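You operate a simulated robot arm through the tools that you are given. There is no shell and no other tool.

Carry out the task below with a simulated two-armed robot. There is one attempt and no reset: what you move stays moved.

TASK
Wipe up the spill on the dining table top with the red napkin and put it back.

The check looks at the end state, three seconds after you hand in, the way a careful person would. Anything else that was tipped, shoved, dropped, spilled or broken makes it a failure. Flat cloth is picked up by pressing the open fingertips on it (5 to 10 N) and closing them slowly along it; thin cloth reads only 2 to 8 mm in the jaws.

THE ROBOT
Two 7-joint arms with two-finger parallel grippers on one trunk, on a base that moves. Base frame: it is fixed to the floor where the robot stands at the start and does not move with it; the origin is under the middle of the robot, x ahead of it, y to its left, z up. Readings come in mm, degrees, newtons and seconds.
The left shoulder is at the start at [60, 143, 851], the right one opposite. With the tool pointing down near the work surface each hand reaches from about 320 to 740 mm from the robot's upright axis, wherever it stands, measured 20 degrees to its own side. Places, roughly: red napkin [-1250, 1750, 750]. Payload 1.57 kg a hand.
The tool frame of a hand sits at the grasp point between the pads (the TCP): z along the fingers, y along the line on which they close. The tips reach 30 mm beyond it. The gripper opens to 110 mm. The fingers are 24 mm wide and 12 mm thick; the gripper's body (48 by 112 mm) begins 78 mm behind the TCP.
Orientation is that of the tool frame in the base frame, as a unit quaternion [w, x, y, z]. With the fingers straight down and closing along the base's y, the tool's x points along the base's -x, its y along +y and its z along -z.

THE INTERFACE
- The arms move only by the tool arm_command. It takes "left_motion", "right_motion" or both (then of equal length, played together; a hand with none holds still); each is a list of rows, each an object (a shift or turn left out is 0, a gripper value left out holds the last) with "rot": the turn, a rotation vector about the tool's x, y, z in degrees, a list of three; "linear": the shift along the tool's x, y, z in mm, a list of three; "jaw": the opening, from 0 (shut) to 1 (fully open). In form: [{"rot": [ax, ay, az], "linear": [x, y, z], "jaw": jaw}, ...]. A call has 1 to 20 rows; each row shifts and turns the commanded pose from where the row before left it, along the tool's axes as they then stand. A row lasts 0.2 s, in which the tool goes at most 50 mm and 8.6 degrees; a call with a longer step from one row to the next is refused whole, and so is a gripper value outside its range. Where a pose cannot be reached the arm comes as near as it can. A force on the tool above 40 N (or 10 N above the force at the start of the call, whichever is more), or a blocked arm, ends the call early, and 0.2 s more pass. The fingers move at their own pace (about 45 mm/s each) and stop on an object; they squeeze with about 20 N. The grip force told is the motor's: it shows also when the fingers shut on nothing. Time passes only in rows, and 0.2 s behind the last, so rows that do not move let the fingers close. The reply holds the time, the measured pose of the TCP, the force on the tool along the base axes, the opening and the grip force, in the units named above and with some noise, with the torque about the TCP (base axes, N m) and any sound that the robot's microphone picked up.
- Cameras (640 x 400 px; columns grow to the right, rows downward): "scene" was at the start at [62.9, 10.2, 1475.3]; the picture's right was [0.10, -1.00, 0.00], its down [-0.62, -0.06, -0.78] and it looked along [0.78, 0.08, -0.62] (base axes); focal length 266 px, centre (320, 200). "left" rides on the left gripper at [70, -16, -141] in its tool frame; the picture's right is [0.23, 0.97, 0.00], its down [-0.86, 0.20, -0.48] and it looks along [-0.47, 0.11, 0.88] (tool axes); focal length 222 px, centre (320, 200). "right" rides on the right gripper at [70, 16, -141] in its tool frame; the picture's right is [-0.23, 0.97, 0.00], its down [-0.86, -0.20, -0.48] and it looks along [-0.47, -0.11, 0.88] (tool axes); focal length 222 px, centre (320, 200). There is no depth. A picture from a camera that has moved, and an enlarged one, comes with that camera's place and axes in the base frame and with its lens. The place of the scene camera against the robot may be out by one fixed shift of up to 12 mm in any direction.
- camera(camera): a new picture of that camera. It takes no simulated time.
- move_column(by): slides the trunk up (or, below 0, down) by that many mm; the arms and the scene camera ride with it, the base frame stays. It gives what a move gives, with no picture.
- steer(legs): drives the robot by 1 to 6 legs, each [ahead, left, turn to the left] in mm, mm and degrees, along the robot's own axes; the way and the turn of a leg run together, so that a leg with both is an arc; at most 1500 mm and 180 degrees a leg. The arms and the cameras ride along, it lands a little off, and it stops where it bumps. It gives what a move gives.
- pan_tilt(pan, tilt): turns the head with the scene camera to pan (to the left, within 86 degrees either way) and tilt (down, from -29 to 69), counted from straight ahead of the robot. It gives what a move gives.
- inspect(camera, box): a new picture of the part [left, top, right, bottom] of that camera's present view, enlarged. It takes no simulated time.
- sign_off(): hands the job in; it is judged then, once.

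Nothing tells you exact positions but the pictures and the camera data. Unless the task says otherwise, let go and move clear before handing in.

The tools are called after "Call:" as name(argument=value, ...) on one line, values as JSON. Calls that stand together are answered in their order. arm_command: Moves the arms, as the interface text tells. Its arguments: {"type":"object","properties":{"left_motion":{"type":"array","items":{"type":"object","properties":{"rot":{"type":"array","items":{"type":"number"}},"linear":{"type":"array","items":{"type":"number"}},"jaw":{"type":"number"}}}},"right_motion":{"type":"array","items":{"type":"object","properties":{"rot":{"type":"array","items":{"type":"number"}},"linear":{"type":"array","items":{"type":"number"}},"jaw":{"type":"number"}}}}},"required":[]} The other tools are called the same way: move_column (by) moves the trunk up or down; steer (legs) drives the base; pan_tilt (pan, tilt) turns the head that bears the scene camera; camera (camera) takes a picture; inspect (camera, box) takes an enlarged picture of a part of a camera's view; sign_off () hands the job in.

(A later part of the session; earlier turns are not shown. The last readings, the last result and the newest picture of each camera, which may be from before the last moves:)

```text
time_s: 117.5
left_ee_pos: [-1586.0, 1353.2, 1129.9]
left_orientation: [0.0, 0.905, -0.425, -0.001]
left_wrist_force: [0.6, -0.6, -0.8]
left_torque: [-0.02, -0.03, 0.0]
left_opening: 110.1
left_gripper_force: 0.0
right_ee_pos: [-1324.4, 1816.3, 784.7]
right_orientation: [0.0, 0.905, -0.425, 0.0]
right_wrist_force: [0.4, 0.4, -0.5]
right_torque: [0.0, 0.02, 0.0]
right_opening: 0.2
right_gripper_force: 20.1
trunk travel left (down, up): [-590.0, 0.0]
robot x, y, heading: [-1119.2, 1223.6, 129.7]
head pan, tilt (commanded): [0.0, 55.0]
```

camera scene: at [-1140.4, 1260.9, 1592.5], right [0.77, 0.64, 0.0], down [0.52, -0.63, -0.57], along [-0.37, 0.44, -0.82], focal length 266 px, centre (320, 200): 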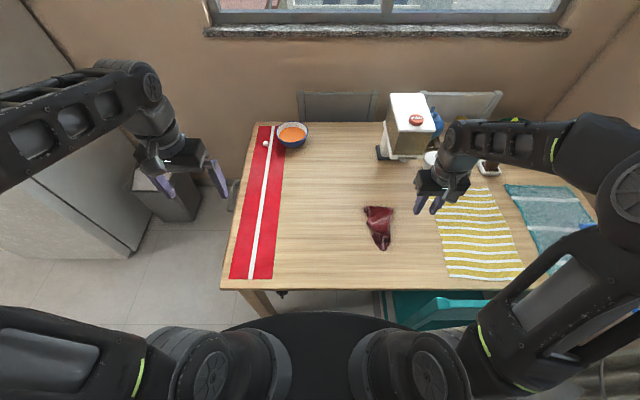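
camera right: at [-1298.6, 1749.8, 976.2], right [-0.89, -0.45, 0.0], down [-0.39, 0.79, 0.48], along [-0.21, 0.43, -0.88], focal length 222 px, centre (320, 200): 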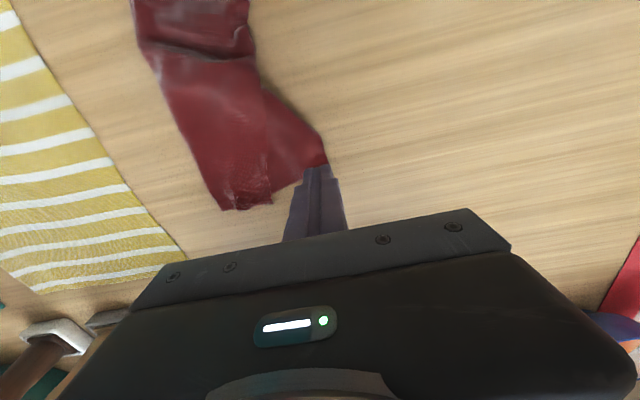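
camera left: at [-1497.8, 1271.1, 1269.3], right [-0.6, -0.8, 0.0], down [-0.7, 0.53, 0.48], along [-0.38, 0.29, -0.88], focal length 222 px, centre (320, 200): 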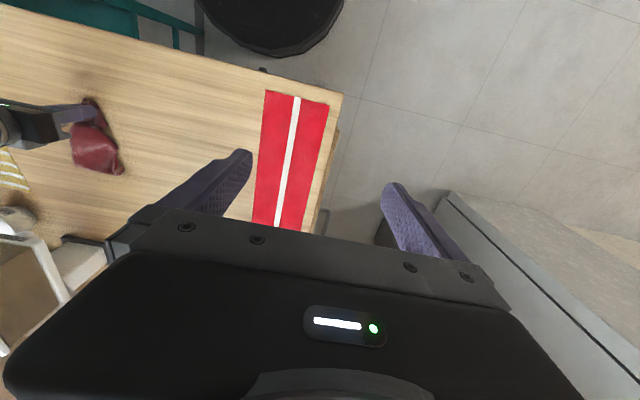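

Call:
arm_command(right_motion=[{"linear": [0, 0, 1.5]}, {"linear": [0, 0, 1.5]}, {"linear": [0, 0, 0]}])

```text
time_s: 118.3
left_ee_pos: [-1586.9, 1355.2, 1129.0]
left_orientation: [0.0, 0.905, -0.425, 0.0]
left_wrist_force: [-0.2, 0.5, -0.7]
left_torque: [0.01, -0.04, 0.02]
left_opening: 110.2
left_gripper_force: 0.0
right_ee_pos: [-1325.6, 1816.6, 781.2]
right_orientation: [0.001, 0.905, -0.425, 0.0]
right_wrist_force: [-0.5, -0.9, 0.7]
right_torque: [-0.02, 0.01, -0.01]
right_opening: 0.0
right_gripper_force: 20.3
trunk travel left (down, up): [-590.0, 0.0]
robot x, y, heading: [-1122.5, 1222.9, 129.9]
head pan, tilt (commanded): [0.0, 55.0]
```

Call:
arm_command(right_motion=[{"linear": [0, 0, 1]}, {"linear": [0, 0, 0]}])

Call:
inspect(camera="right", box=[200, 60, 440, 210])

```text
time_s: 118.9
left_ee_pos: [-1585.9, 1354.5, 1128.1]
left_orientation: [0.0, 0.905, -0.425, 0.0]
left_wrist_force: [0.1, -0.4, 0.8]
left_torque: [-0.02, 0.0, -0.02]
left_opening: 110.2
left_gripper_force: 0.1
right_ee_pos: [-1326.1, 1817.2, 781.6]
right_orientation: [0.0, 0.905, -0.425, -0.001]
right_wrist_force: [0.4, -0.3, 7.7]
right_torque: [-0.06, -0.01, -0.02]
right_opening: 0.0
right_gripper_force: 19.8
trunk travel left (down, up): [-590.0, 0.0]
robot x, y, heading: [-1117.6, 1226.9, 129.6]
head pan, tilt (commanded): [0.0, 55.0]
```

```text
2.67 times, centred on (320, 135) of right
camera zoom: at [-1294.3, 1752.3, 925.3], right [-0.89, -0.45, 0.0], down [-0.39, 0.79, 0.48], along [-0.21, 0.43, -0.88], focal length 592 px, centre (320, 373)
```

zoom: 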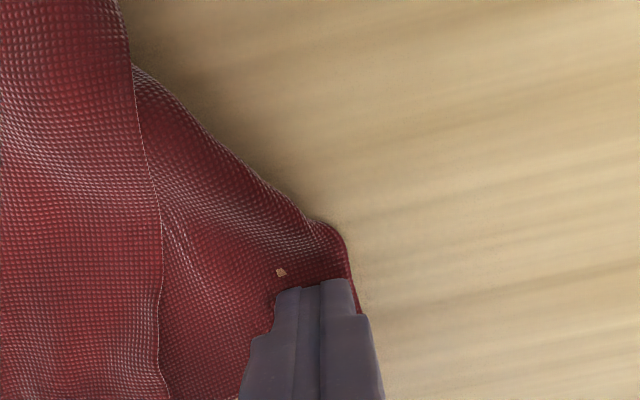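

Contact is good at 7.7 N. I'll drag the corner outward.

Call:
arm_command(right_motion=[{"linear": [-3, 4, 0.2]}, {"linear": [-5, 7, 0]}, {"linear": [-5, 7, 0]}, {"linear": [-5, 7, 0]}, {"linear": [-5, 7, 0]}, {"linear": [-5, 7, 0]}, {"linear": [-5, 7, 0]}, {"linear": [0, 0, 0]}])

Call:
inspect(camera="right", box=[200, 60, 440, 210])

Call:
inspect(camera="scene", box=[335, 175, 431, 270])

```text
time_s: 120.7
left_ee_pos: [-1584.6, 1354.3, 1130.1]
left_orientation: [0.0, 0.905, -0.426, 0.0]
left_wrist_force: [-1.9, 0.1, 0.4]
left_torque: [-0.01, 0.0, -0.01]
left_opening: 110.1
left_gripper_force: 0.0
right_ee_pos: [-1381.3, 1811.1, 780.2]
right_orientation: [0.0, 0.905, -0.426, -0.001]
right_wrist_force: [2.2, 0.8, 11.6]
right_torque: [-0.06, -0.1, -0.02]
right_opening: 0.0
right_gripper_force: 19.6
trunk travel left (down, up): [-590.0, 0.0]
robot x, y, heading: [-1119.9, 1224.4, 129.8]
head pan, tilt (commanded): [0.0, 55.0]
```

```text
2.67 times, centred on (320, 135) of right
camera zoom: at [-1350.5, 1747.9, 925.3], right [-0.89, -0.45, 0.0], down [-0.39, 0.79, 0.48], along [-0.21, 0.43, -0.88], focal length 592 px, centre (320, 373)
```

zoom: 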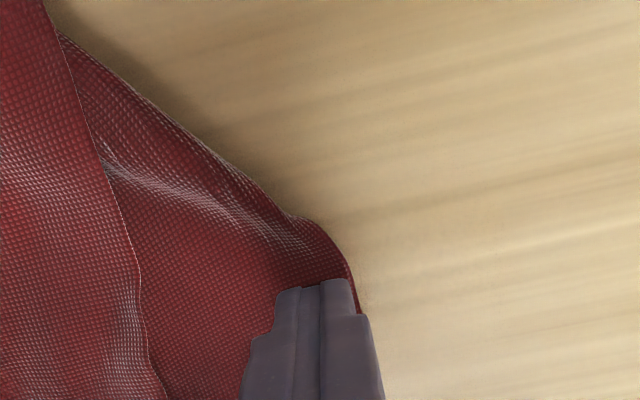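

```text
4.21 times, centred on (383, 222) of scene
camera zoom: at [-1137.8, 1257.6, 1592.7], right [0.77, 0.64, 0.0], down [0.52, -0.63, -0.57], along [-0.37, 0.44, -0.82], focal length 1121 px, centre (55, 105)
```

zoom: 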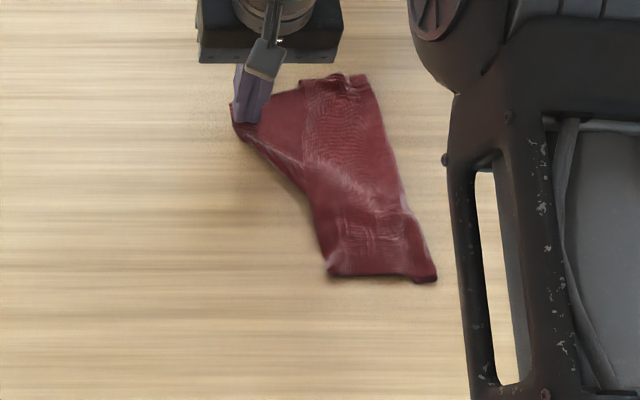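

Dragging this corner pulls the whole napkin because the pleat sticks, so I need one hand to anchor while the other pulls. I'll bring the napkin a bit closer, still pressed, so the left hand can reach this corner too.

Call:
arm_command(right_motion=[{"linear": [5, 3, 0]}, {"linear": [8, 5, 0]}, {"linear": [8, 5, 0]}, {"linear": [8, 5, 0]}, {"linear": [8, 5, 0]}, {"linear": [8, 5, 0]}, {"linear": [8, 5, 0]}, {"linear": [8, 5, 0]}, {"linear": [8, 5, 0]}, {"linear": [8, 5, 0]}, {"linear": [8, 5, 0]}, {"linear": [8, 5, 0]}, {"linear": [8, 5, 0]}, {"linear": [0, 0, 0]}])

Call:
inspect(camera="scene", box=[315, 175, 425, 270])

Call:
inspect(camera="right", box=[160, 40, 440, 215])

```text
time_s: 123.7
left_ee_pos: [-1584.9, 1353.9, 1129.8]
left_orientation: [0.0, 0.905, -0.426, -0.001]
left_wrist_force: [0.3, -0.4, 0.3]
left_torque: [-0.02, 0.01, -0.03]
left_opening: 109.9
left_gripper_force: 0.1
right_ee_pos: [-1365.5, 1693.4, 781.9]
right_orientation: [-0.001, 0.905, -0.425, -0.002]
right_wrist_force: [-0.7, 4.4, 21.9]
right_torque: [0.15, 0.1, -0.02]
right_opening: 0.0
right_gripper_force: 20.8
trunk travel left (down, up): [-590.0, 0.0]
robot x, y, heading: [-1120.3, 1222.6, 129.8]
head pan, tilt (commanded): [0.0, 55.0]
```

```text
4.21 times, centred on (370, 222) of scene
camera zoom: at [-1137.9, 1257.5, 1592.7], right [0.77, 0.64, 0.0], down [0.52, -0.63, -0.57], along [-0.37, 0.44, -0.82], focal length 1121 px, centre (110, 105)
```

zoom: 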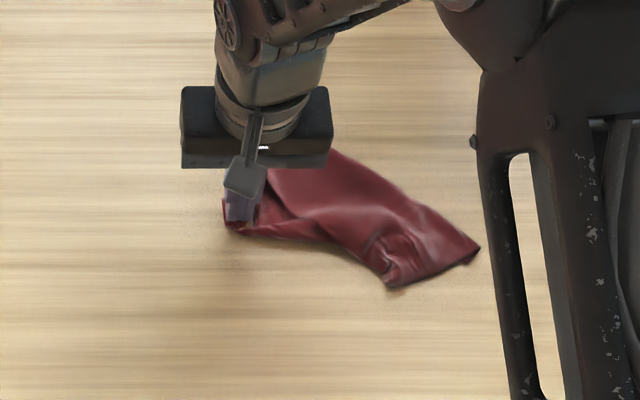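

```text
2.29 times, centred on (300, 128) of right
camera zoom: at [-1334.3, 1629.8, 925.2], right [-0.89, -0.45, 0.0], down [-0.39, 0.79, 0.48], along [-0.21, 0.43, -0.88], focal length 508 px, centre (366, 366)
```

zoom: 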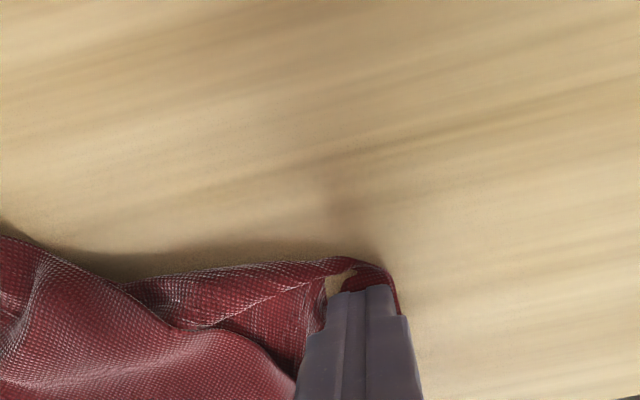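

The napkin is now closer, stretched toward the right. I'll lift off and look at its shape.

Call:
arm_command(right_motion=[{"linear": [0, 0, -10]}, {"linear": [0, 0, -25]}, {"linear": [0, 0, -25]}, {"linear": [-15, 0, -25]}, {"linear": [-20, 0, -25]}, {"linear": [-20, 0, -25]}, {"linear": [-20, 0, -25]}, {"linear": [0, 0, 0]}])

Call:
inspect(camera="scene", box=[315, 175, 425, 270])

Call:
camera(camera="right")

Call:
camera(camera="left")

```text
time_s: 125.5
left_ee_pos: [-1586.7, 1354.7, 1130.0]
left_orientation: [0.0, 0.905, -0.425, 0.0]
left_wrist_force: [0.2, 0.9, 0.5]
left_torque: [-0.01, 0.0, -0.01]
left_opening: 109.7
left_gripper_force: 0.0
right_ee_pos: [-1413.3, 1752.4, 940.2]
right_orientation: [0.0, 0.905, -0.425, 0.001]
right_wrist_force: [-0.3, -0.6, -0.6]
right_torque: [-0.01, 0.03, 0.01]
right_opening: 0.3
right_gripper_force: 20.0
trunk travel left (down, up): [-590.0, 0.0]
robot x, y, heading: [-1120.0, 1225.4, 130.0]
head pan, tilt (commanded): [0.0, 55.0]
```

```text
4.21 times, centred on (370, 222) of scene
camera zoom: at [-1138.6, 1258.7, 1592.6], right [0.77, 0.64, 0.0], down [0.52, -0.63, -0.57], along [-0.37, 0.44, -0.82], focal length 1121 px, centre (110, 105)
```

zoom: 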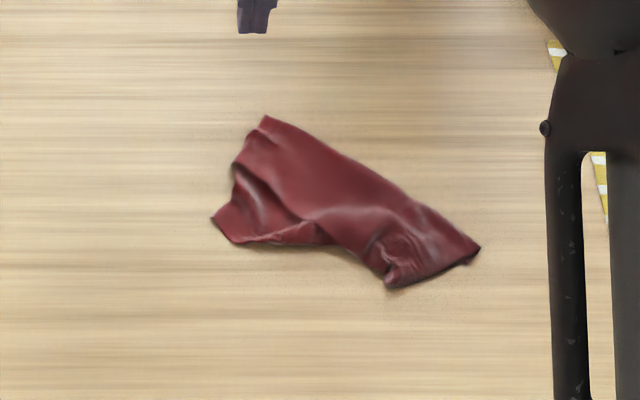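

```text
taken
camera right: at [-1382.9, 1688.6, 1084.9], right [-0.89, -0.45, 0.0], down [-0.39, 0.79, 0.48], along [-0.21, 0.43, -0.88], focal length 222 px, centre (320, 200)
```

right: 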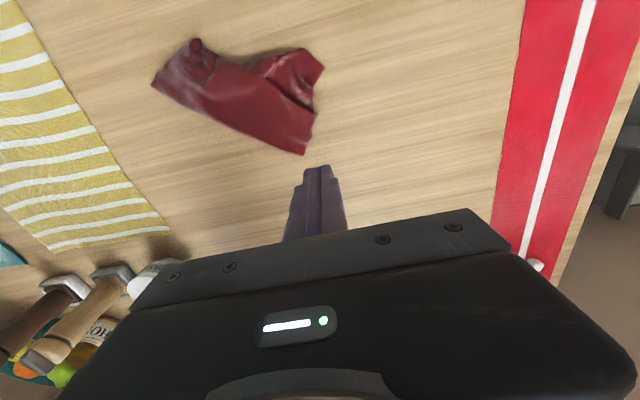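

```text
taken
camera left: at [-1529.5, 1309.4, 1269.2], right [-0.6, -0.8, 0.0], down [-0.7, 0.53, 0.48], along [-0.38, 0.29, -0.88], focal length 222 px, centre (320, 200)
```

left: 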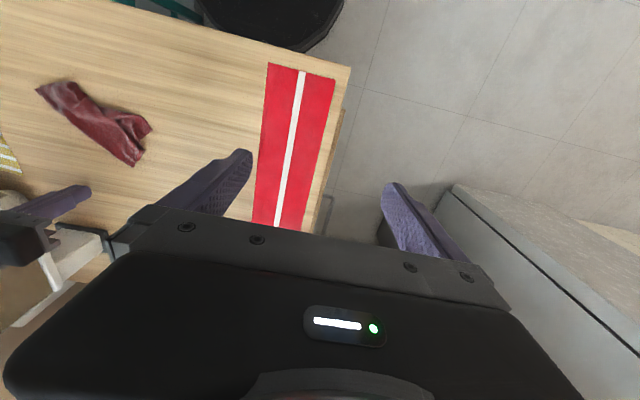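

The right edge is straight, but the cloth is pleated parallel to it. I'll anchor near that edge with the right hand and pull the opposite corner, about (-1381, 1672), out with the left hand. First I'll place the right anchor.

Call:
arm_command(right_motion=[{"linear": [6, -12, 0]}, {"linear": [7, -15, 0]}, {"linear": [7, -15, 10]}, {"linear": [7, -15, 20]}, {"linear": [8, -14, 25]}, {"linear": [0, 0, 25]}, {"linear": [0, 0, 25]}, {"linear": [0, 0, 25]}, {"linear": [0, 0, 15]}, {"linear": [0, 0, 8]}, {"linear": [0, 0, 0]}], left_motion=[{"linear": [-10, -30, 0], "jaw": 0}, {"linear": [-10, -30, 0]}, {"linear": [-10, -30, 0]}, {"linear": [-10, -30, 0]}, {"linear": [-10, -30, 0]}, {"linear": [-10, -30, 0]}, {"linear": [-10, -30, 0]}, {"linear": [-10, -30, 0]}, {"linear": [-10, -20, 0]}, {"linear": [0, 0, 0]}, {"linear": [0, 0, 0]}])

Call:
camera(camera="scene")

Call:
camera(camera="left")

Call:
inspect(camera="right", box=[160, 40, 440, 215])

```text
time_s: 127.9
left_ee_pos: [-1442.5, 1589.3, 1130.3]
left_orientation: [0.0, 0.905, -0.425, 0.001]
left_wrist_force: [0.0, -0.1, 0.0]
left_torque: [-0.01, 0.0, 0.02]
left_opening: 0.1
left_gripper_force: 19.7
right_ee_pos: [-1336.8, 1770.7, 785.9]
right_orientation: [0.0, 0.905, -0.425, 0.001]
right_wrist_force: [-0.4, 0.0, 0.0]
right_torque: [0.02, 0.0, 0.01]
right_opening: 0.1
right_gripper_force: 20.0
trunk travel left (down, up): [-590.0, 0.0]
robot x, y, heading: [-1119.9, 1224.8, 129.9]
head pan, tilt (commanded): [0.0, 55.0]
```

```text
taken
camera scene: at [-1138.5, 1259.0, 1592.6], right [0.77, 0.64, 0.0], down [0.52, -0.63, -0.57], along [-0.37, 0.44, -0.82], focal length 266 px, centre (320, 200)
```

scene: 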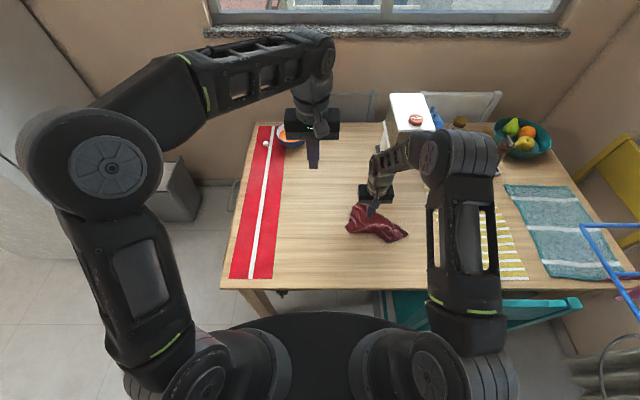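

```text
taken
camera left: at [-1385.7, 1545.0, 1269.4], right [-0.6, -0.8, 0.0], down [-0.7, 0.53, 0.48], along [-0.38, 0.29, -0.88], focal length 222 px, centre (320, 200)
```

left: 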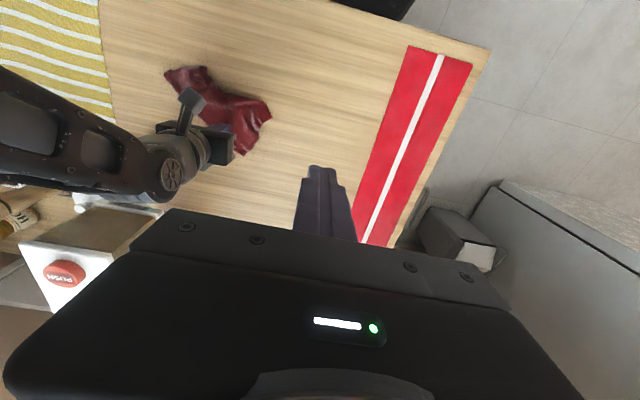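

```text
2.29 times, centred on (300, 128) of right
camera zoom: at [-1305.8, 1707.0, 931.3], right [-0.89, -0.45, 0.0], down [-0.39, 0.79, 0.48], along [-0.21, 0.43, -0.88], focal length 508 px, centre (366, 366)
```

zoom: 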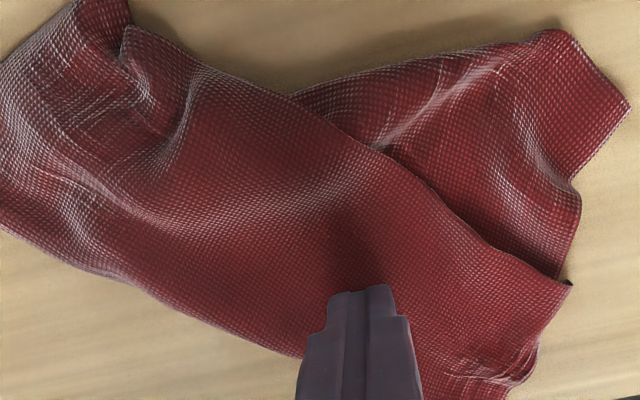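

The close-up shows a Z-pleat: the top layer ends in the middle, and the free corner peeks out on the left beyond it. My right fingertips are over the single-layer right edge, so I'll press there to anchor while the left hand comes down over the free corner.

Call:
arm_command(right_motion=[{"linear": [0, 0, 2]}, {"linear": [0, 0, 1.5]}, {"linear": [0, 0, 1]}, {"linear": [0, 0, 0]}])

```text
time_s: 128.9
left_ee_pos: [-1443.0, 1588.9, 1128.3]
left_orientation: [0.0, 0.905, -0.425, 0.0]
left_wrist_force: [0.1, 1.0, -0.2]
left_torque: [0.0, 0.01, -0.05]
left_opening: 0.1
left_gripper_force: 20.1
right_ee_pos: [-1336.5, 1769.7, 782.0]
right_orientation: [0.0, 0.905, -0.425, 0.001]
right_wrist_force: [0.1, -0.1, 0.6]
right_torque: [0.01, 0.0, 0.01]
right_opening: 0.0
right_gripper_force: 19.8
trunk travel left (down, up): [-590.0, 0.0]
robot x, y, heading: [-1118.3, 1222.1, 130.0]
head pan, tilt (commanded): [0.0, 55.0]
```

The two grippers would be too close, so I'll move the right anchor about 65 mm further along the right edge (toward the near-right corner) and press there.

Call:
arm_command(right_motion=[{"linear": [0, 0, -12]}, {"linear": [9, -14, -3]}, {"linear": [9, -14, 0]}, {"linear": [8, -14, 0]}, {"linear": [8, -14, 0]}, {"linear": [0, 0, 8]}, {"linear": [0, 0, 5]}, {"linear": [0, 0, 2]}, {"linear": [0, 0, 0]}])

Call:
inspect(camera="right", box=[160, 40, 480, 240])

```text
time_s: 130.9
left_ee_pos: [-1443.0, 1590.5, 1129.5]
left_orientation: [0.0, 0.905, -0.425, 0.0]
left_wrist_force: [-0.3, 0.5, 0.1]
left_torque: [-0.01, 0.0, 0.01]
left_opening: 0.0
left_gripper_force: 19.8
right_ee_pos: [-1271.8, 1780.7, 781.8]
right_orientation: [0.0, 0.906, -0.424, 0.001]
right_wrist_force: [0.0, -0.8, 1.8]
right_torque: [-0.03, -0.01, 0.0]
right_opening: 0.1
right_gripper_force: 20.1
trunk travel left (down, up): [-590.0, 0.0]
robot x, y, heading: [-1118.5, 1227.2, 129.5]
head pan, tilt (commanded): [0.0, 55.0]
```

```text
2.00 times, centred on (320, 140) of right
camera zoom: at [-1240.7, 1716.2, 926.9], right [-0.89, -0.45, 0.0], down [-0.39, 0.79, 0.48], along [-0.21, 0.43, -0.88], focal length 444 px, centre (320, 320)
```

zoom: 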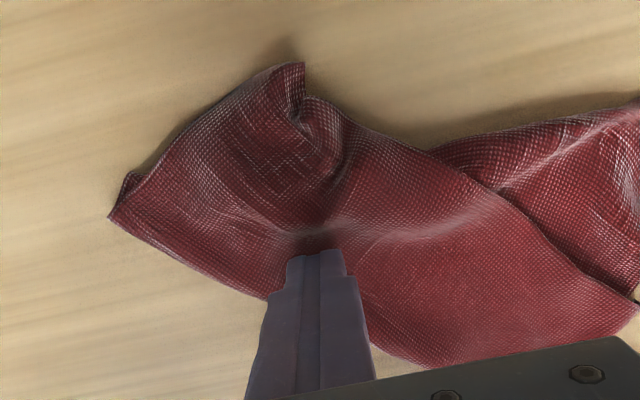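

The anchor is well placed. I'll press it to about 10 N and bring the left hand over and down to the free corner.

Call:
arm_command(right_motion=[{"linear": [0, 0, 0.6]}, {"linear": [0, 0, 0.5]}, {"linear": [0, 0, 0]}, {"linear": [0, 0, 0]}, {"linear": [0, 0, 0]}, {"linear": [0, 0, 0]}, {"linear": [0, 0, 0]}, {"linear": [0, 0, 0]}, {"linear": [0, 0, 0]}, {"linear": [0, 0, 0]}, {"linear": [0, 0, 0]}], left_motion=[{"linear": [-5, -20, 0]}, {"linear": [-5, -24, 0]}, {"linear": [-5, -24, 0]}, {"linear": [-5, -24, 20]}, {"linear": [-5, -24, 30]}, {"linear": [0, 0, 35]}, {"linear": [0, 0, 40]}, {"linear": [0, 0, 40]}, {"linear": [0, 0, 40]}, {"linear": [0, 0, 40]}, {"linear": [0, 0, 35]}])

Call:
camera(camera="scene")

Call:
camera(camera="left")

Call:
inspect(camera="left", box=[160, 60, 400, 210])

```text
time_s: 133.3
left_ee_pos: [-1371.0, 1683.7, 847.4]
left_orientation: [0.0, 0.905, -0.425, 0.0]
left_wrist_force: [0.3, -0.2, -0.1]
left_torque: [-0.01, 0.02, -0.01]
left_opening: 0.2
left_gripper_force: 20.1
right_ee_pos: [-1272.0, 1779.9, 781.0]
right_orientation: [0.0, 0.905, -0.425, 0.0]
right_wrist_force: [-0.2, -0.1, 3.1]
right_torque: [0.01, -0.03, -0.01]
right_opening: 0.1
right_gripper_force: 20.4
trunk travel left (down, up): [-590.0, 0.0]
robot x, y, heading: [-1116.5, 1225.3, 129.7]
head pan, tilt (commanded): [0.0, 55.0]
```

```text
taken
camera scene: at [-1138.6, 1258.6, 1592.7], right [0.77, 0.64, 0.0], down [0.52, -0.63, -0.57], along [-0.37, 0.44, -0.82], focal length 266 px, centre (320, 200)
```

scene: 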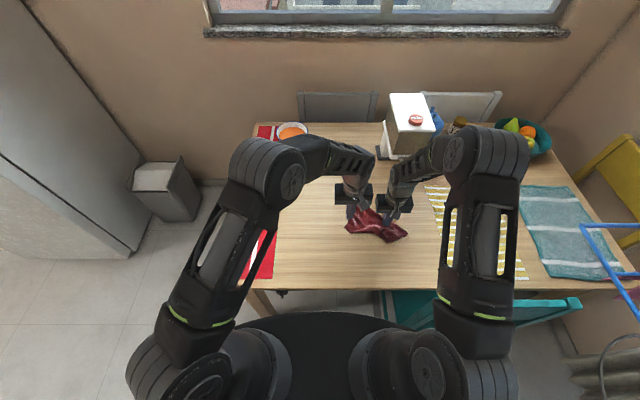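

```text
taken
camera left: at [-1313.5, 1638.1, 989.1], right [-0.6, -0.8, 0.0], down [-0.7, 0.53, 0.48], along [-0.38, 0.29, -0.88], focal length 222 px, centre (320, 200)
```

left: 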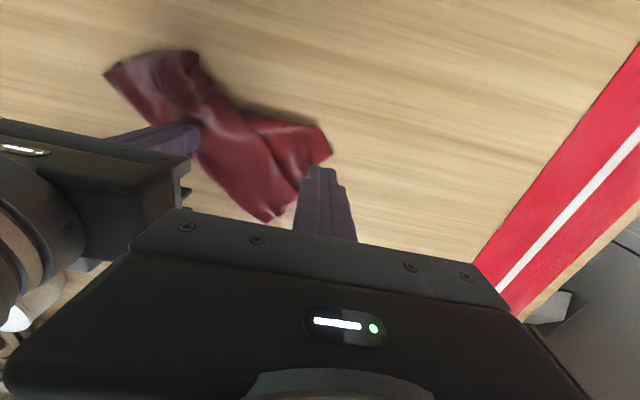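

```text
2.67 times, centred on (280, 135) of left
camera zoom: at [-1313.5, 1638.1, 989.1], right [-0.6, -0.8, 0.0], down [-0.7, 0.53, 0.48], along [-0.38, 0.29, -0.88], focal length 592 px, centre (427, 373)
```

zoom: 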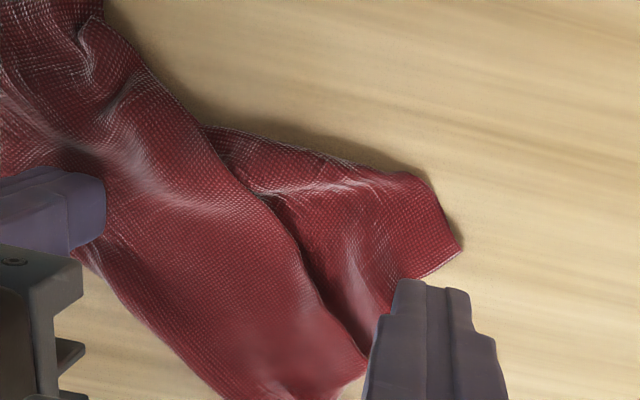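

The free corner is 14 mm left and 4 mm nearer than the left TCP, so it will be under the fingertips. I'll lower the left hand to press it.

Call:
arm_command(left_motion=[{"linear": [6, -2, 15]}, {"linear": [0, 0, 20]}, {"linear": [0, 0, 15]}, {"linear": [0, 0, 8]}, {"linear": [0, 0, 4]}, {"linear": [0, 0, 0]}], right_motion=[{"linear": [0, 0, 0.6]}, {"linear": [0, 0, 0]}, {"linear": [0, 0, 0]}, {"linear": [0, 0, 0]}, {"linear": [0, 0, 0]}, {"linear": [0, 0, 0]}])

```text
time_s: 134.7
left_ee_pos: [-1365.0, 1679.5, 787.2]
left_orientation: [0.0, 0.905, -0.425, -0.001]
left_wrist_force: [0.2, -0.6, -0.6]
left_torque: [0.01, 0.0, 0.01]
left_opening: 0.0
left_gripper_force: 20.1
right_ee_pos: [-1271.2, 1779.3, 782.0]
right_orientation: [-0.001, 0.905, -0.426, -0.001]
right_wrist_force: [1.1, 0.0, 8.6]
right_torque: [0.05, 0.0, 0.0]
right_opening: 0.0
right_gripper_force: 19.9
trunk travel left (down, up): [-590.0, 0.0]
robot x, y, heading: [-1119.0, 1226.1, 129.6]
head pan, tilt (commanded): [0.0, 55.0]
```

Call:
arm_command(left_motion=[{"linear": [0, 0, 2]}, {"linear": [0, 0, 2]}, {"linear": [0, 0, 1]}, {"linear": [0, 0, 0]}])

```text
time_s: 135.7
left_ee_pos: [-1365.9, 1680.2, 782.4]
left_orientation: [0.0, 0.905, -0.425, 0.0]
left_wrist_force: [-0.5, 1.1, -0.3]
left_torque: [0.0, -0.01, -0.02]
left_opening: 0.0
left_gripper_force: 19.9
right_ee_pos: [-1271.8, 1780.7, 780.6]
right_orientation: [-0.001, 0.905, -0.425, 0.0]
right_wrist_force: [-0.8, 0.9, 9.4]
right_torque: [0.04, 0.03, 0.02]
right_opening: 0.0
right_gripper_force: 19.7
trunk travel left (down, up): [-590.0, 0.0]
robot x, y, heading: [-1115.1, 1224.9, 129.8]
head pan, tilt (commanded): [0.0, 55.0]
```

Call:
arm_command(left_motion=[{"linear": [0, 0, 1.2]}, {"linear": [0, 0, 0.8]}, {"linear": [0, 0, 0]}])

```text
time_s: 136.5
left_ee_pos: [-1364.4, 1679.1, 781.4]
left_orientation: [-0.001, 0.905, -0.425, -0.001]
left_wrist_force: [-1.1, -2.2, 11.9]
left_torque: [-0.02, 0.02, 0.0]
left_opening: 0.0
left_gripper_force: 20.0
right_ee_pos: [-1270.1, 1780.5, 782.1]
right_orientation: [0.0, 0.905, -0.425, 0.0]
right_wrist_force: [-1.5, 1.3, 4.4]
right_torque: [0.04, 0.02, -0.02]
right_opening: 0.0
right_gripper_force: 19.8
trunk travel left (down, up): [-590.0, 0.0]
robot x, y, heading: [-1116.1, 1221.0, 129.8]
head pan, tilt (commanded): [0.0, 55.0]
```

Both hands are pressing: left about 12 N, right about 5–9 N. I'll pull the left corner out perpendicular to the anchored edge, 50 mm first, and check.

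Call:
arm_command(left_motion=[{"linear": [4, 3, 0]}, {"linear": [6.5, 5, 0]}, {"linear": [6.5, 5, 0]}, {"linear": [6.5, 5, 0]}, {"linear": [6.5, 5, 0]}, {"linear": [6.5, 5, 0]}, {"linear": [0, 0, 0]}], right_motion=[{"linear": [0, 0, 0.4]}, {"linear": [0, 0, 0]}, {"linear": [0, 0, 0]}, {"linear": [0, 0, 0]}, {"linear": [0, 0, 0]}, {"linear": [0, 0, 0]}, {"linear": [0, 0, 0]}])

Call:
inspect(camera="scene", box=[315, 175, 425, 270])

Call:
inspect(camera="left", box=[100, 40, 420, 240])

```text
time_s: 138.1
left_ee_pos: [-1362.5, 1634.3, 780.7]
left_orientation: [0.0, 0.905, -0.425, -0.001]
left_wrist_force: [2.4, 6.9, 11.2]
left_torque: [0.18, -0.03, -0.05]
left_opening: 0.0
left_gripper_force: 20.0
right_ee_pos: [-1273.5, 1780.0, 781.6]
right_orientation: [0.0, 0.905, -0.425, -0.001]
right_wrist_force: [-2.4, -1.7, 15.9]
right_torque: [-0.04, 0.04, 0.03]
right_opening: 0.0
right_gripper_force: 19.9
trunk travel left (down, up): [-590.0, 0.0]
robot x, y, heading: [-1116.8, 1222.7, 129.3]
head pan, tilt (commanded): [0.0, 55.0]
```

```text
4.21 times, centred on (370, 222) of scene
camera zoom: at [-1137.6, 1257.1, 1592.7], right [0.77, 0.64, 0.0], down [0.52, -0.63, -0.57], along [-0.37, 0.44, -0.82], focal length 1121 px, centre (110, 105)
```

zoom: 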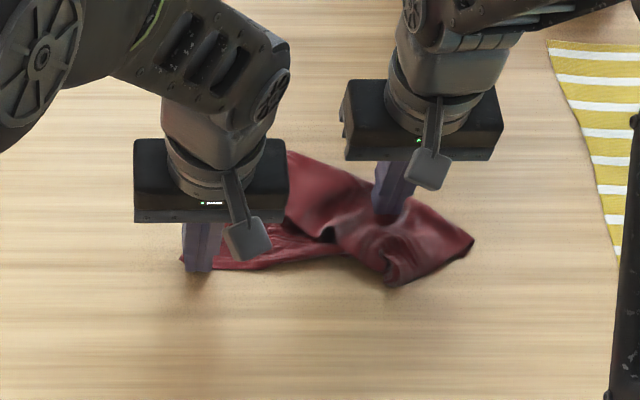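

```text
2.00 times, centred on (260, 140) of left
camera zoom: at [-1306.0, 1588.1, 921.4], right [-0.6, -0.8, 0.0], down [-0.7, 0.53, 0.48], along [-0.38, 0.29, -0.88], focal length 444 px, centre (440, 320)
```

zoom: 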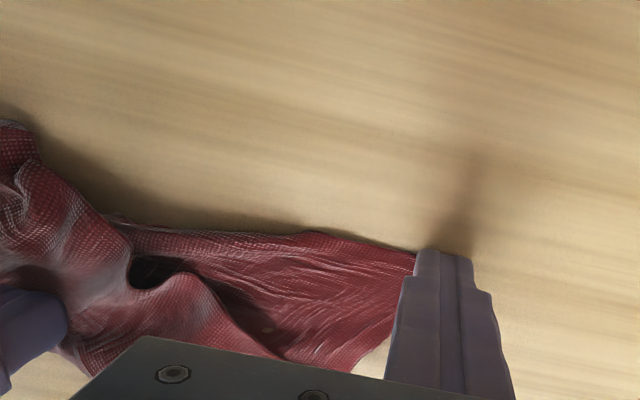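

It's working: the hidden layer is sliding out. I'll pull another 45 mm.

Call:
arm_command(left_motion=[{"linear": [5, 5.5, 0]}, {"linear": [5, 5.5, 0]}, {"linear": [5, 5.5, 0]}, {"linear": [5, 5.5, 0]}, {"linear": [5, 5.5, 0]}, {"linear": [5, 5.5, 0]}, {"linear": [0, 0, 0]}], right_motion=[{"linear": [0, 0, 0]}, {"linear": [0, 0, 0]}, {"linear": [0, 0, 0]}, {"linear": [0, 0, 0]}, {"linear": [0, 0, 0]}, {"linear": [0, 0, 0]}, {"linear": [0, 0, 0]}])

Call:
inspect(camera="scene", box=[315, 175, 425, 270])

Call:
inspect(camera="left", box=[100, 40, 420, 240])

Call:
inspect(camera="right", box=[160, 40, 480, 240])

```text
time_s: 139.7
left_ee_pos: [-1368.2, 1587.7, 780.7]
left_orientation: [0.001, 0.905, -0.426, 0.0]
left_wrist_force: [0.2, 2.7, 2.5]
left_torque: [0.09, -0.01, -0.02]
left_opening: 0.0
left_gripper_force: 20.1
right_ee_pos: [-1273.0, 1779.6, 782.0]
right_orientation: [0.0, 0.905, -0.425, 0.0]
right_wrist_force: [-0.5, -1.4, 18.9]
right_torque: [-0.03, 0.03, 0.01]
right_opening: 0.0
right_gripper_force: 20.0
trunk travel left (down, up): [-590.0, 0.0]
robot x, y, heading: [-1120.7, 1225.7, 129.6]
head pan, tilt (commanded): [0.0, 55.0]
```

```text
4.21 times, centred on (370, 222) of scene
camera zoom: at [-1138.0, 1256.9, 1592.6], right [0.77, 0.64, 0.0], down [0.52, -0.63, -0.57], along [-0.37, 0.44, -0.82], focal length 1121 px, centre (110, 105)
```

zoom: 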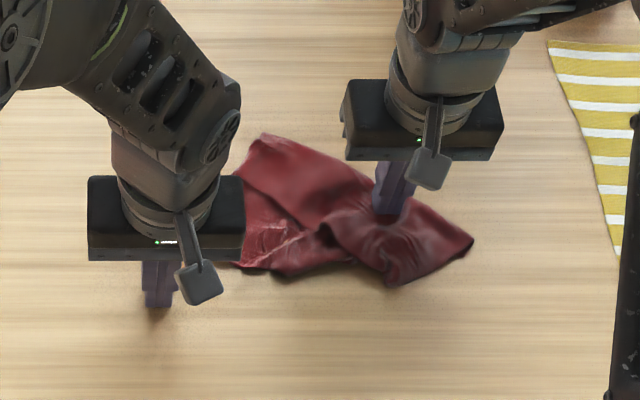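

```text
2.00 times, centred on (260, 140) of left
camera zoom: at [-1312.1, 1542.8, 920.4], right [-0.6, -0.8, 0.0], down [-0.7, 0.53, 0.48], along [-0.38, 0.29, -0.88], focal length 444 px, centre (440, 320)
```

zoom: 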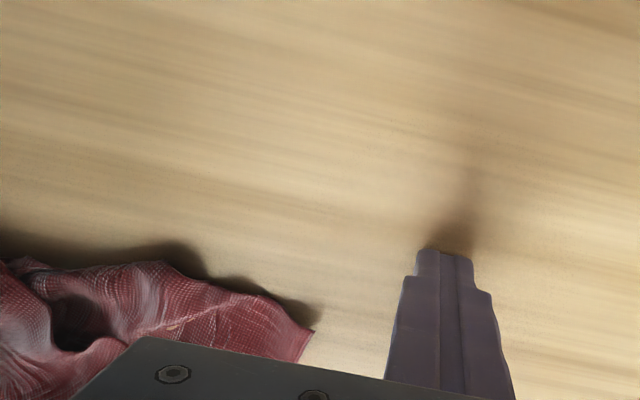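

```text
2.00 times, centred on (320, 140) of right
camera zoom: at [-1240.7, 1715.6, 925.4], right [-0.89, -0.45, 0.0], down [-0.39, 0.78, 0.48], along [-0.21, 0.43, -0.88], focal length 444 px, centre (320, 320)
```

zoom: 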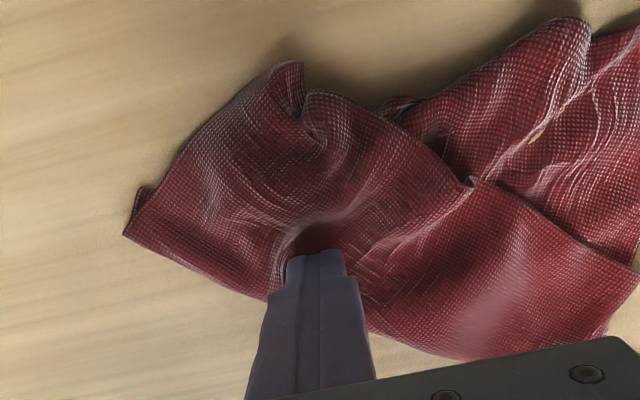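

The left fingertips slipped off near the end, so I'll pinch that corner properly with the left hand instead while the right keeps anchoring.

Call:
arm_command(left_motion=[{"linear": [0, 0, -15], "jaw": 0.2}, {"linear": [0, 0, -25]}, {"linear": [-9, -18, 0]}, {"linear": [-9, -19, 0]}, {"linear": [-9, -19, 0]}, {"linear": [-8, -18, 0]}, {"linear": [0, 0, 0]}], right_motion=[{"linear": [0, 0, -0.5]}, {"linear": [0, 0, 0]}, {"linear": [0, 0, 0]}, {"linear": [0, 0, 0]}, {"linear": [0, 0, 0]}, {"linear": [0, 0, 0]}, {"linear": [0, 0, 0]}])

Call:
inspect(camera="left", box=[180, 60, 460, 235])

Call:
camera(camera="scene")

```text
time_s: 141.3
left_ee_pos: [-1333.4, 1663.5, 819.6]
left_orientation: [0.0, 0.905, -0.425, 0.0]
left_wrist_force: [-1.3, -0.4, -0.7]
left_torque: [0.0, -0.03, -0.02]
left_opening: 22.1
left_gripper_force: 0.1
right_ee_pos: [-1271.6, 1780.2, 781.7]
right_orientation: [0.0, 0.905, -0.425, -0.001]
right_wrist_force: [0.9, -2.1, 11.9]
right_torque: [-0.08, 0.0, -0.01]
right_opening: 0.0
right_gripper_force: 20.4
trunk travel left (down, up): [-590.0, 0.0]
robot x, y, heading: [-1120.0, 1227.2, 129.8]
head pan, tilt (commanded): [0.0, 55.0]
```

```text
2.29 times, centred on (320, 148) of left
camera zoom: at [-1277.2, 1618.3, 960.4], right [-0.6, -0.8, 0.0], down [-0.7, 0.53, 0.48], along [-0.38, 0.29, -0.88], focal length 508 px, centre (320, 320)
```

zoom: 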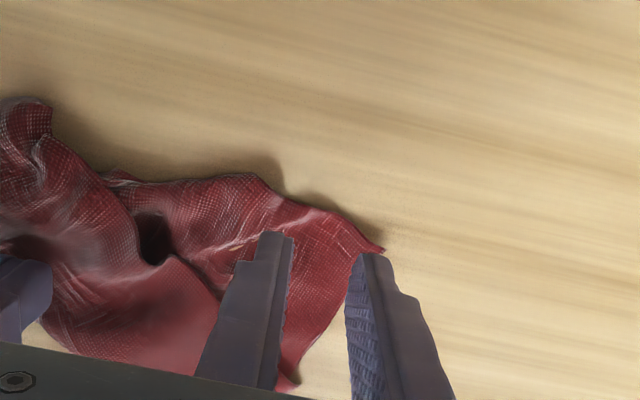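

```text
taken
camera scene: at [-1138.4, 1257.4, 1592.7], right [0.77, 0.64, 0.0], down [0.52, -0.63, -0.57], along [-0.37, 0.44, -0.82], focal length 266 px, centre (320, 200)
```

scene: 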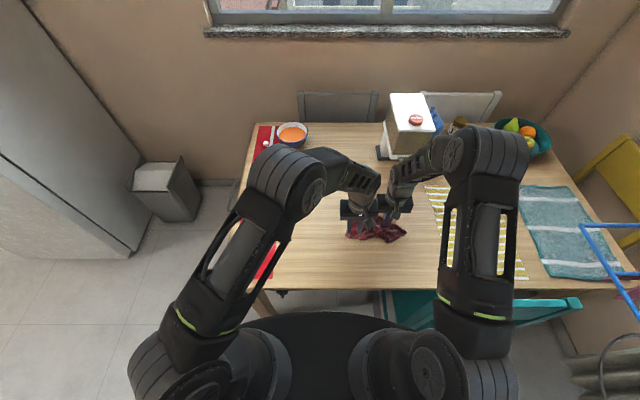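

The corner lies just at the outer finger. I'll shift 12 mm forward and press down to pinch it.

Call:
arm_command(left_motion=[{"linear": [-12, 0, 5]}, {"linear": [0, 0, 12]}, {"linear": [0, 0, 10]}, {"linear": [0, 0, 5]}, {"linear": [0, 0, 3]}, {"linear": [0, 0, 1.5]}, {"linear": [0, 0, 0]}])

```text
time_s: 142.9
left_ee_pos: [-1342.5, 1672.0, 783.6]
left_orientation: [0.0, 0.905, -0.425, 0.001]
left_wrist_force: [0.8, 0.3, 0.4]
left_torque: [0.04, 0.01, 0.01]
left_opening: 21.8
left_gripper_force: 0.1
right_ee_pos: [-1271.5, 1780.4, 781.5]
right_orientation: [0.0, 0.905, -0.425, 0.001]
right_wrist_force: [0.3, -3.0, 10.8]
right_torque: [-0.03, -0.01, -0.01]
right_opening: 0.0
right_gripper_force: 20.3
trunk travel left (down, up): [-590.0, 0.0]
robot x, y, heading: [-1116.0, 1226.8, 129.5]
head pan, tilt (commanded): [0.0, 55.0]
```

Call:
arm_command(left_motion=[{"linear": [0, 0, 1.2]}, {"linear": [0, 0, 0.8]}, {"linear": [0, 0, 0]}])

```text
time_s: 143.7
left_ee_pos: [-1342.4, 1672.0, 782.3]
left_orientation: [-0.001, 0.905, -0.425, 0.0]
left_wrist_force: [0.1, 0.4, 0.7]
left_torque: [0.01, -0.02, -0.04]
left_opening: 22.2
left_gripper_force: 0.0
right_ee_pos: [-1271.9, 1780.2, 782.3]
right_orientation: [0.0, 0.905, -0.425, 0.0]
right_wrist_force: [1.1, -3.1, 9.7]
right_torque: [-0.05, -0.01, 0.0]
right_opening: 0.2
right_gripper_force: 19.9
trunk travel left (down, up): [-590.0, 0.0]
robot x, y, heading: [-1120.6, 1222.8, 129.9]
head pan, tilt (commanded): [0.0, 55.0]
```

Call:
arm_command(left_motion=[{"linear": [0, 0, 1]}, {"linear": [0, 0, 0.3]}, {"linear": [0, 0, 0]}])

```text
time_s: 144.5
left_ee_pos: [-1341.4, 1672.9, 779.8]
left_orientation: [-0.002, 0.905, -0.425, 0.0]
left_wrist_force: [0.1, -2.4, 9.9]
left_torque: [-0.07, -0.1, -0.02]
left_opening: 21.8
left_gripper_force: 0.1
right_ee_pos: [-1271.9, 1779.6, 782.1]
right_orientation: [-0.001, 0.905, -0.425, 0.0]
right_wrist_force: [0.5, -0.4, 5.1]
right_torque: [-0.01, 0.0, 0.0]
right_opening: 0.1
right_gripper_force: 20.1
trunk travel left (down, up): [-590.0, 0.0]
robot x, y, heading: [-1115.5, 1225.5, 129.5]
head pan, tilt (commanded): [0.0, 55.0]
```

The left press reads about 10 N. I'll close slowly and check the grip.

Call:
arm_command(left_motion=[{"jaw": 0.18}, {"jaw": 0.16}, {"jaw": 0.14}, {"jaw": 0.12}, {"jaw": 0.1}, {"jaw": 0.08}, {"jaw": 0.06}, {"jaw": 0.04}, {"jaw": 0.02}, {"jaw": 0.0}, {"jaw": 0.0}, {"jaw": 0.0}], right_motion=[{"linear": [0, 0, 0.4]}, {"linear": [0, 0, 0]}, {"linear": [0, 0, 0]}, {"linear": [0, 0, 0]}, {"linear": [0, 0, 0]}, {"linear": [0, 0, 0]}, {"linear": [0, 0, 0]}, {"linear": [0, 0, 0]}, {"linear": [0, 0, 0]}, {"linear": [0, 0, 0]}, {"linear": [0, 0, 0]}, {"linear": [0, 0, 0]}])

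Call:
inspect(camera="left", box=[180, 60, 460, 235])

```text
time_s: 147.1
left_ee_pos: [-1342.7, 1673.0, 781.4]
left_orientation: [-0.002, 0.905, -0.425, 0.0]
left_wrist_force: [1.9, 2.2, 12.0]
left_torque: [0.04, -0.12, 0.04]
left_opening: 1.3
left_gripper_force: 20.1
right_ee_pos: [-1270.6, 1779.4, 781.5]
right_orientation: [0.0, 0.905, -0.426, -0.001]
right_wrist_force: [-0.5, -1.7, 11.8]
right_torque: [-0.05, 0.0, -0.01]
right_opening: 0.3
right_gripper_force: 19.9
trunk travel left (down, up): [-590.0, 0.0]
robot x, y, heading: [-1119.9, 1221.2, 129.6]
head pan, tilt (commanded): [0.0, 55.0]
```

```text
2.29 times, centred on (320, 148) of left
camera zoom: at [-1285.1, 1627.0, 921.5], right [-0.6, -0.8, 0.0], down [-0.7, 0.53, 0.48], along [-0.38, 0.29, -0.88], focal length 508 px, centre (320, 320)
```

zoom: 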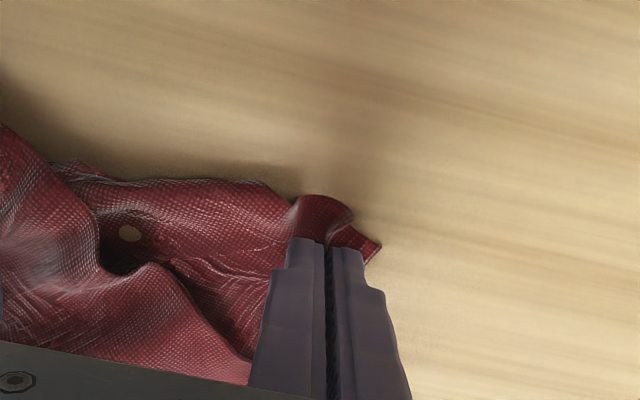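

The left hand holds the corner (1.3 mm, 20 N). I'll lift it slightly and pull it outward against the right anchor.

Call:
arm_command(left_motion=[{"linear": [0, 0, -4]}, {"linear": [3, 3, -3]}, {"linear": [6, 6, 0]}, {"linear": [6, 6, 0]}, {"linear": [6, 6, 0]}, {"linear": [6, 6, 0]}, {"linear": [6, 6, 0]}, {"linear": [6, 6, 0]}, {"linear": [6, 6, 0]}, {"linear": [0, 0, 0]}])

Call:
inspect(camera="left", box=[100, 40, 420, 240])

Call:
inspect(camera="scene", box=[315, 175, 425, 270])

```text
time_s: 149.3
left_ee_pos: [-1346.7, 1611.3, 788.2]
left_orientation: [-0.002, 0.905, -0.426, -0.001]
left_wrist_force: [6.7, 18.1, -0.1]
left_torque: [0.57, -0.23, 0.17]
left_opening: 1.7
left_gripper_force: 20.1
right_ee_pos: [-1271.9, 1779.2, 780.4]
right_orientation: [0.0, 0.905, -0.425, 0.0]
right_wrist_force: [-4.4, -12.5, 25.0]
right_torque: [-0.43, 0.13, 0.03]
right_opening: 0.0
right_gripper_force: 20.0
trunk travel left (down, up): [-590.0, 0.0]
robot x, y, heading: [-1119.9, 1222.0, 129.7]
head pan, tilt (commanded): [0.0, 55.0]
```

```text
2.00 times, centred on (260, 140) of left
camera zoom: at [-1290.6, 1564.3, 928.1], right [-0.6, -0.8, 0.0], down [-0.7, 0.53, 0.48], along [-0.38, 0.29, -0.88], focal length 444 px, centre (440, 320)
```

zoom: 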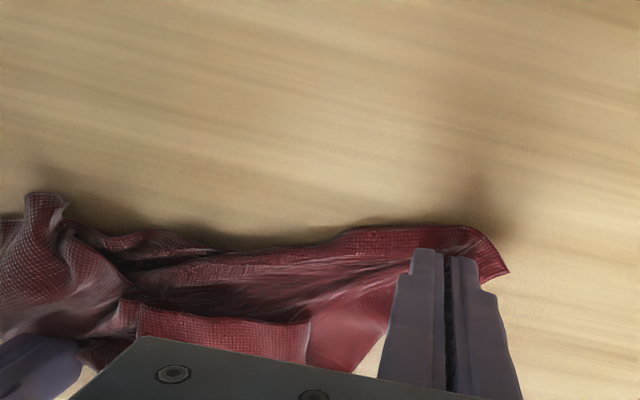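

```text
4.21 times, centred on (370, 222) of scene
camera zoom: at [-1137.7, 1257.3, 1592.7], right [0.77, 0.64, 0.0], down [0.52, -0.63, -0.57], along [-0.37, 0.44, -0.82], focal length 1121 px, centre (110, 105)
```

zoom: 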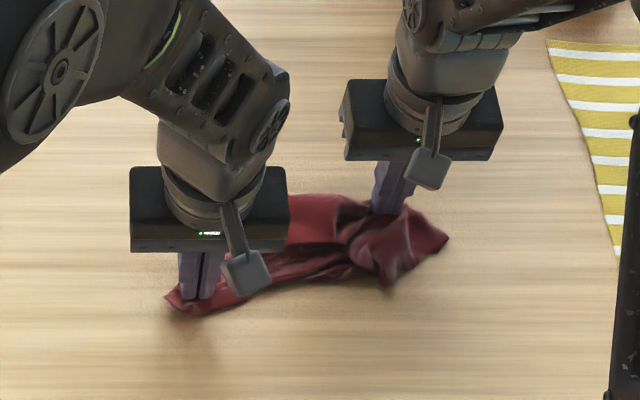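

The cloth is now taut between the hands (18 N), with some pleats left. With the left hand holding this corner firmly, the better way is to pinch the adjacent far-right corner with the right hand, hang the napkin from both corners, and lay it flat. I'll relax the tension and lift the right hand.

Call:
arm_command(left_motion=[{"linear": [-6, -6, 0]}, {"linear": [-6, -6, 0]}, {"linear": [0, 0, 0]}, {"linear": [0, 0, 0]}, {"linear": [0, 0, 0]}, {"linear": [0, 0, 0]}, {"linear": [0, 0, 0]}, {"linear": [0, 0, 0]}], right_motion=[{"linear": [0, 0, 0]}, {"linear": [0, 0, 0]}, {"linear": [0, 0, -8]}, {"linear": [0, 0, -20]}, {"linear": [0, -10, -25]}, {"linear": [0, -20, -25], "jaw": 0.2}, {"linear": [0, -20, 0]}, {"linear": [0, 0, 0]}])

Call:
inspect(camera="scene", box=[315, 175, 425, 270])

Call:
camera(camera="right")

Call:
camera(camera="left")

```text
time_s: 151.1
left_ee_pos: [-1348.0, 1626.4, 786.7]
left_orientation: [0.0, 0.905, -0.425, 0.0]
left_wrist_force: [-0.5, -1.2, 0.3]
left_torque: [0.02, -0.01, 0.02]
left_opening: 1.2
left_gripper_force: 19.8
right_ee_pos: [-1232.7, 1812.6, 857.6]
right_orientation: [0.0, 0.905, -0.425, 0.0]
right_wrist_force: [0.8, 0.1, 0.0]
right_torque: [-0.02, 0.04, -0.02]
right_opening: 22.0
right_gripper_force: 0.1
trunk travel left (down, up): [-590.0, 0.0]
robot x, y, heading: [-1119.4, 1223.6, 129.7]
head pan, tilt (commanded): [0.0, 55.0]
```

```text
4.21 times, centred on (370, 222) of scene
camera zoom: at [-1138.7, 1258.6, 1592.6], right [0.77, 0.64, 0.0], down [0.52, -0.63, -0.57], along [-0.37, 0.44, -0.82], focal length 1121 px, centre (110, 105)
```

zoom: 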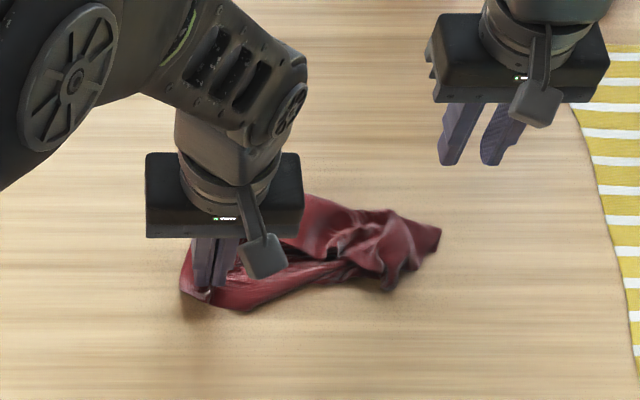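

```text
taken
camera right: at [-1202.7, 1748.6, 1002.8], right [-0.89, -0.45, 0.0], down [-0.39, 0.79, 0.48], along [-0.21, 0.43, -0.88], focal length 222 px, centre (320, 200)
```

right: 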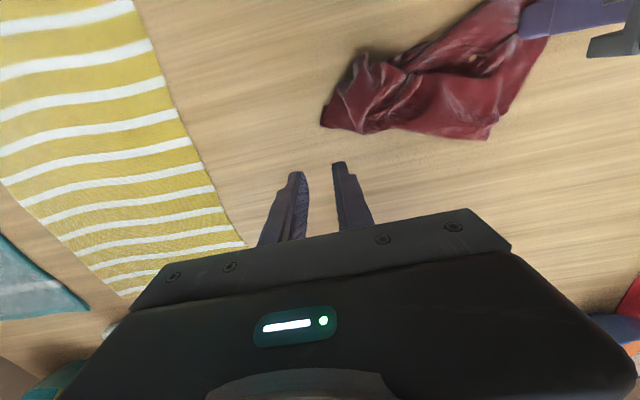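

```text
taken
camera left: at [-1289.9, 1581.7, 927.3], right [-0.6, -0.8, 0.0], down [-0.7, 0.53, 0.48], along [-0.38, 0.29, -0.88], focal length 222 px, centre (320, 200)
```

left: 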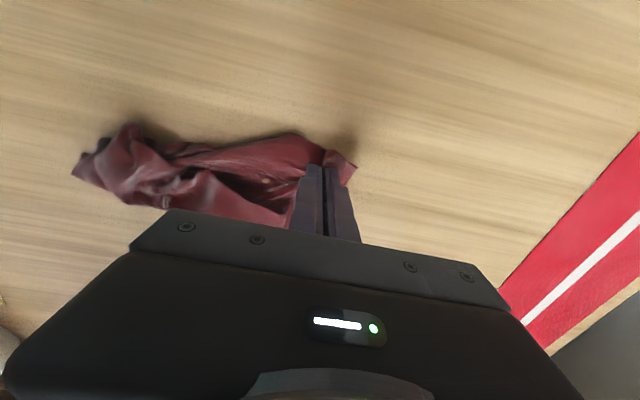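

Call:
inspect(camera="right", box=[300, 0, 560, 162])

```text
2.46 times, centred on (430, 81) of right
camera zoom: at [-1202.7, 1748.6, 1002.8], right [-0.89, -0.45, 0.0], down [-0.39, 0.79, 0.48], along [-0.21, 0.43, -0.88], focal length 547 px, centre (49, 493)
```

zoom: 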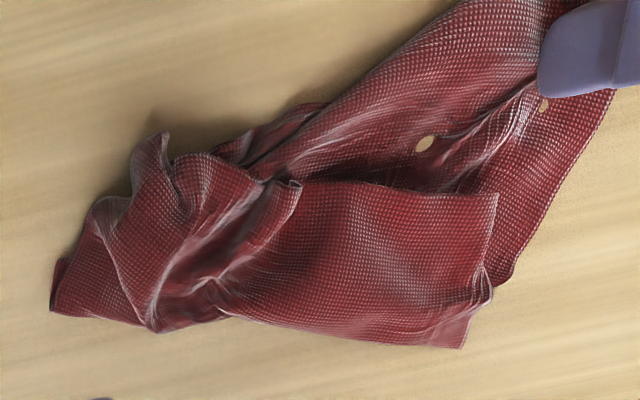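

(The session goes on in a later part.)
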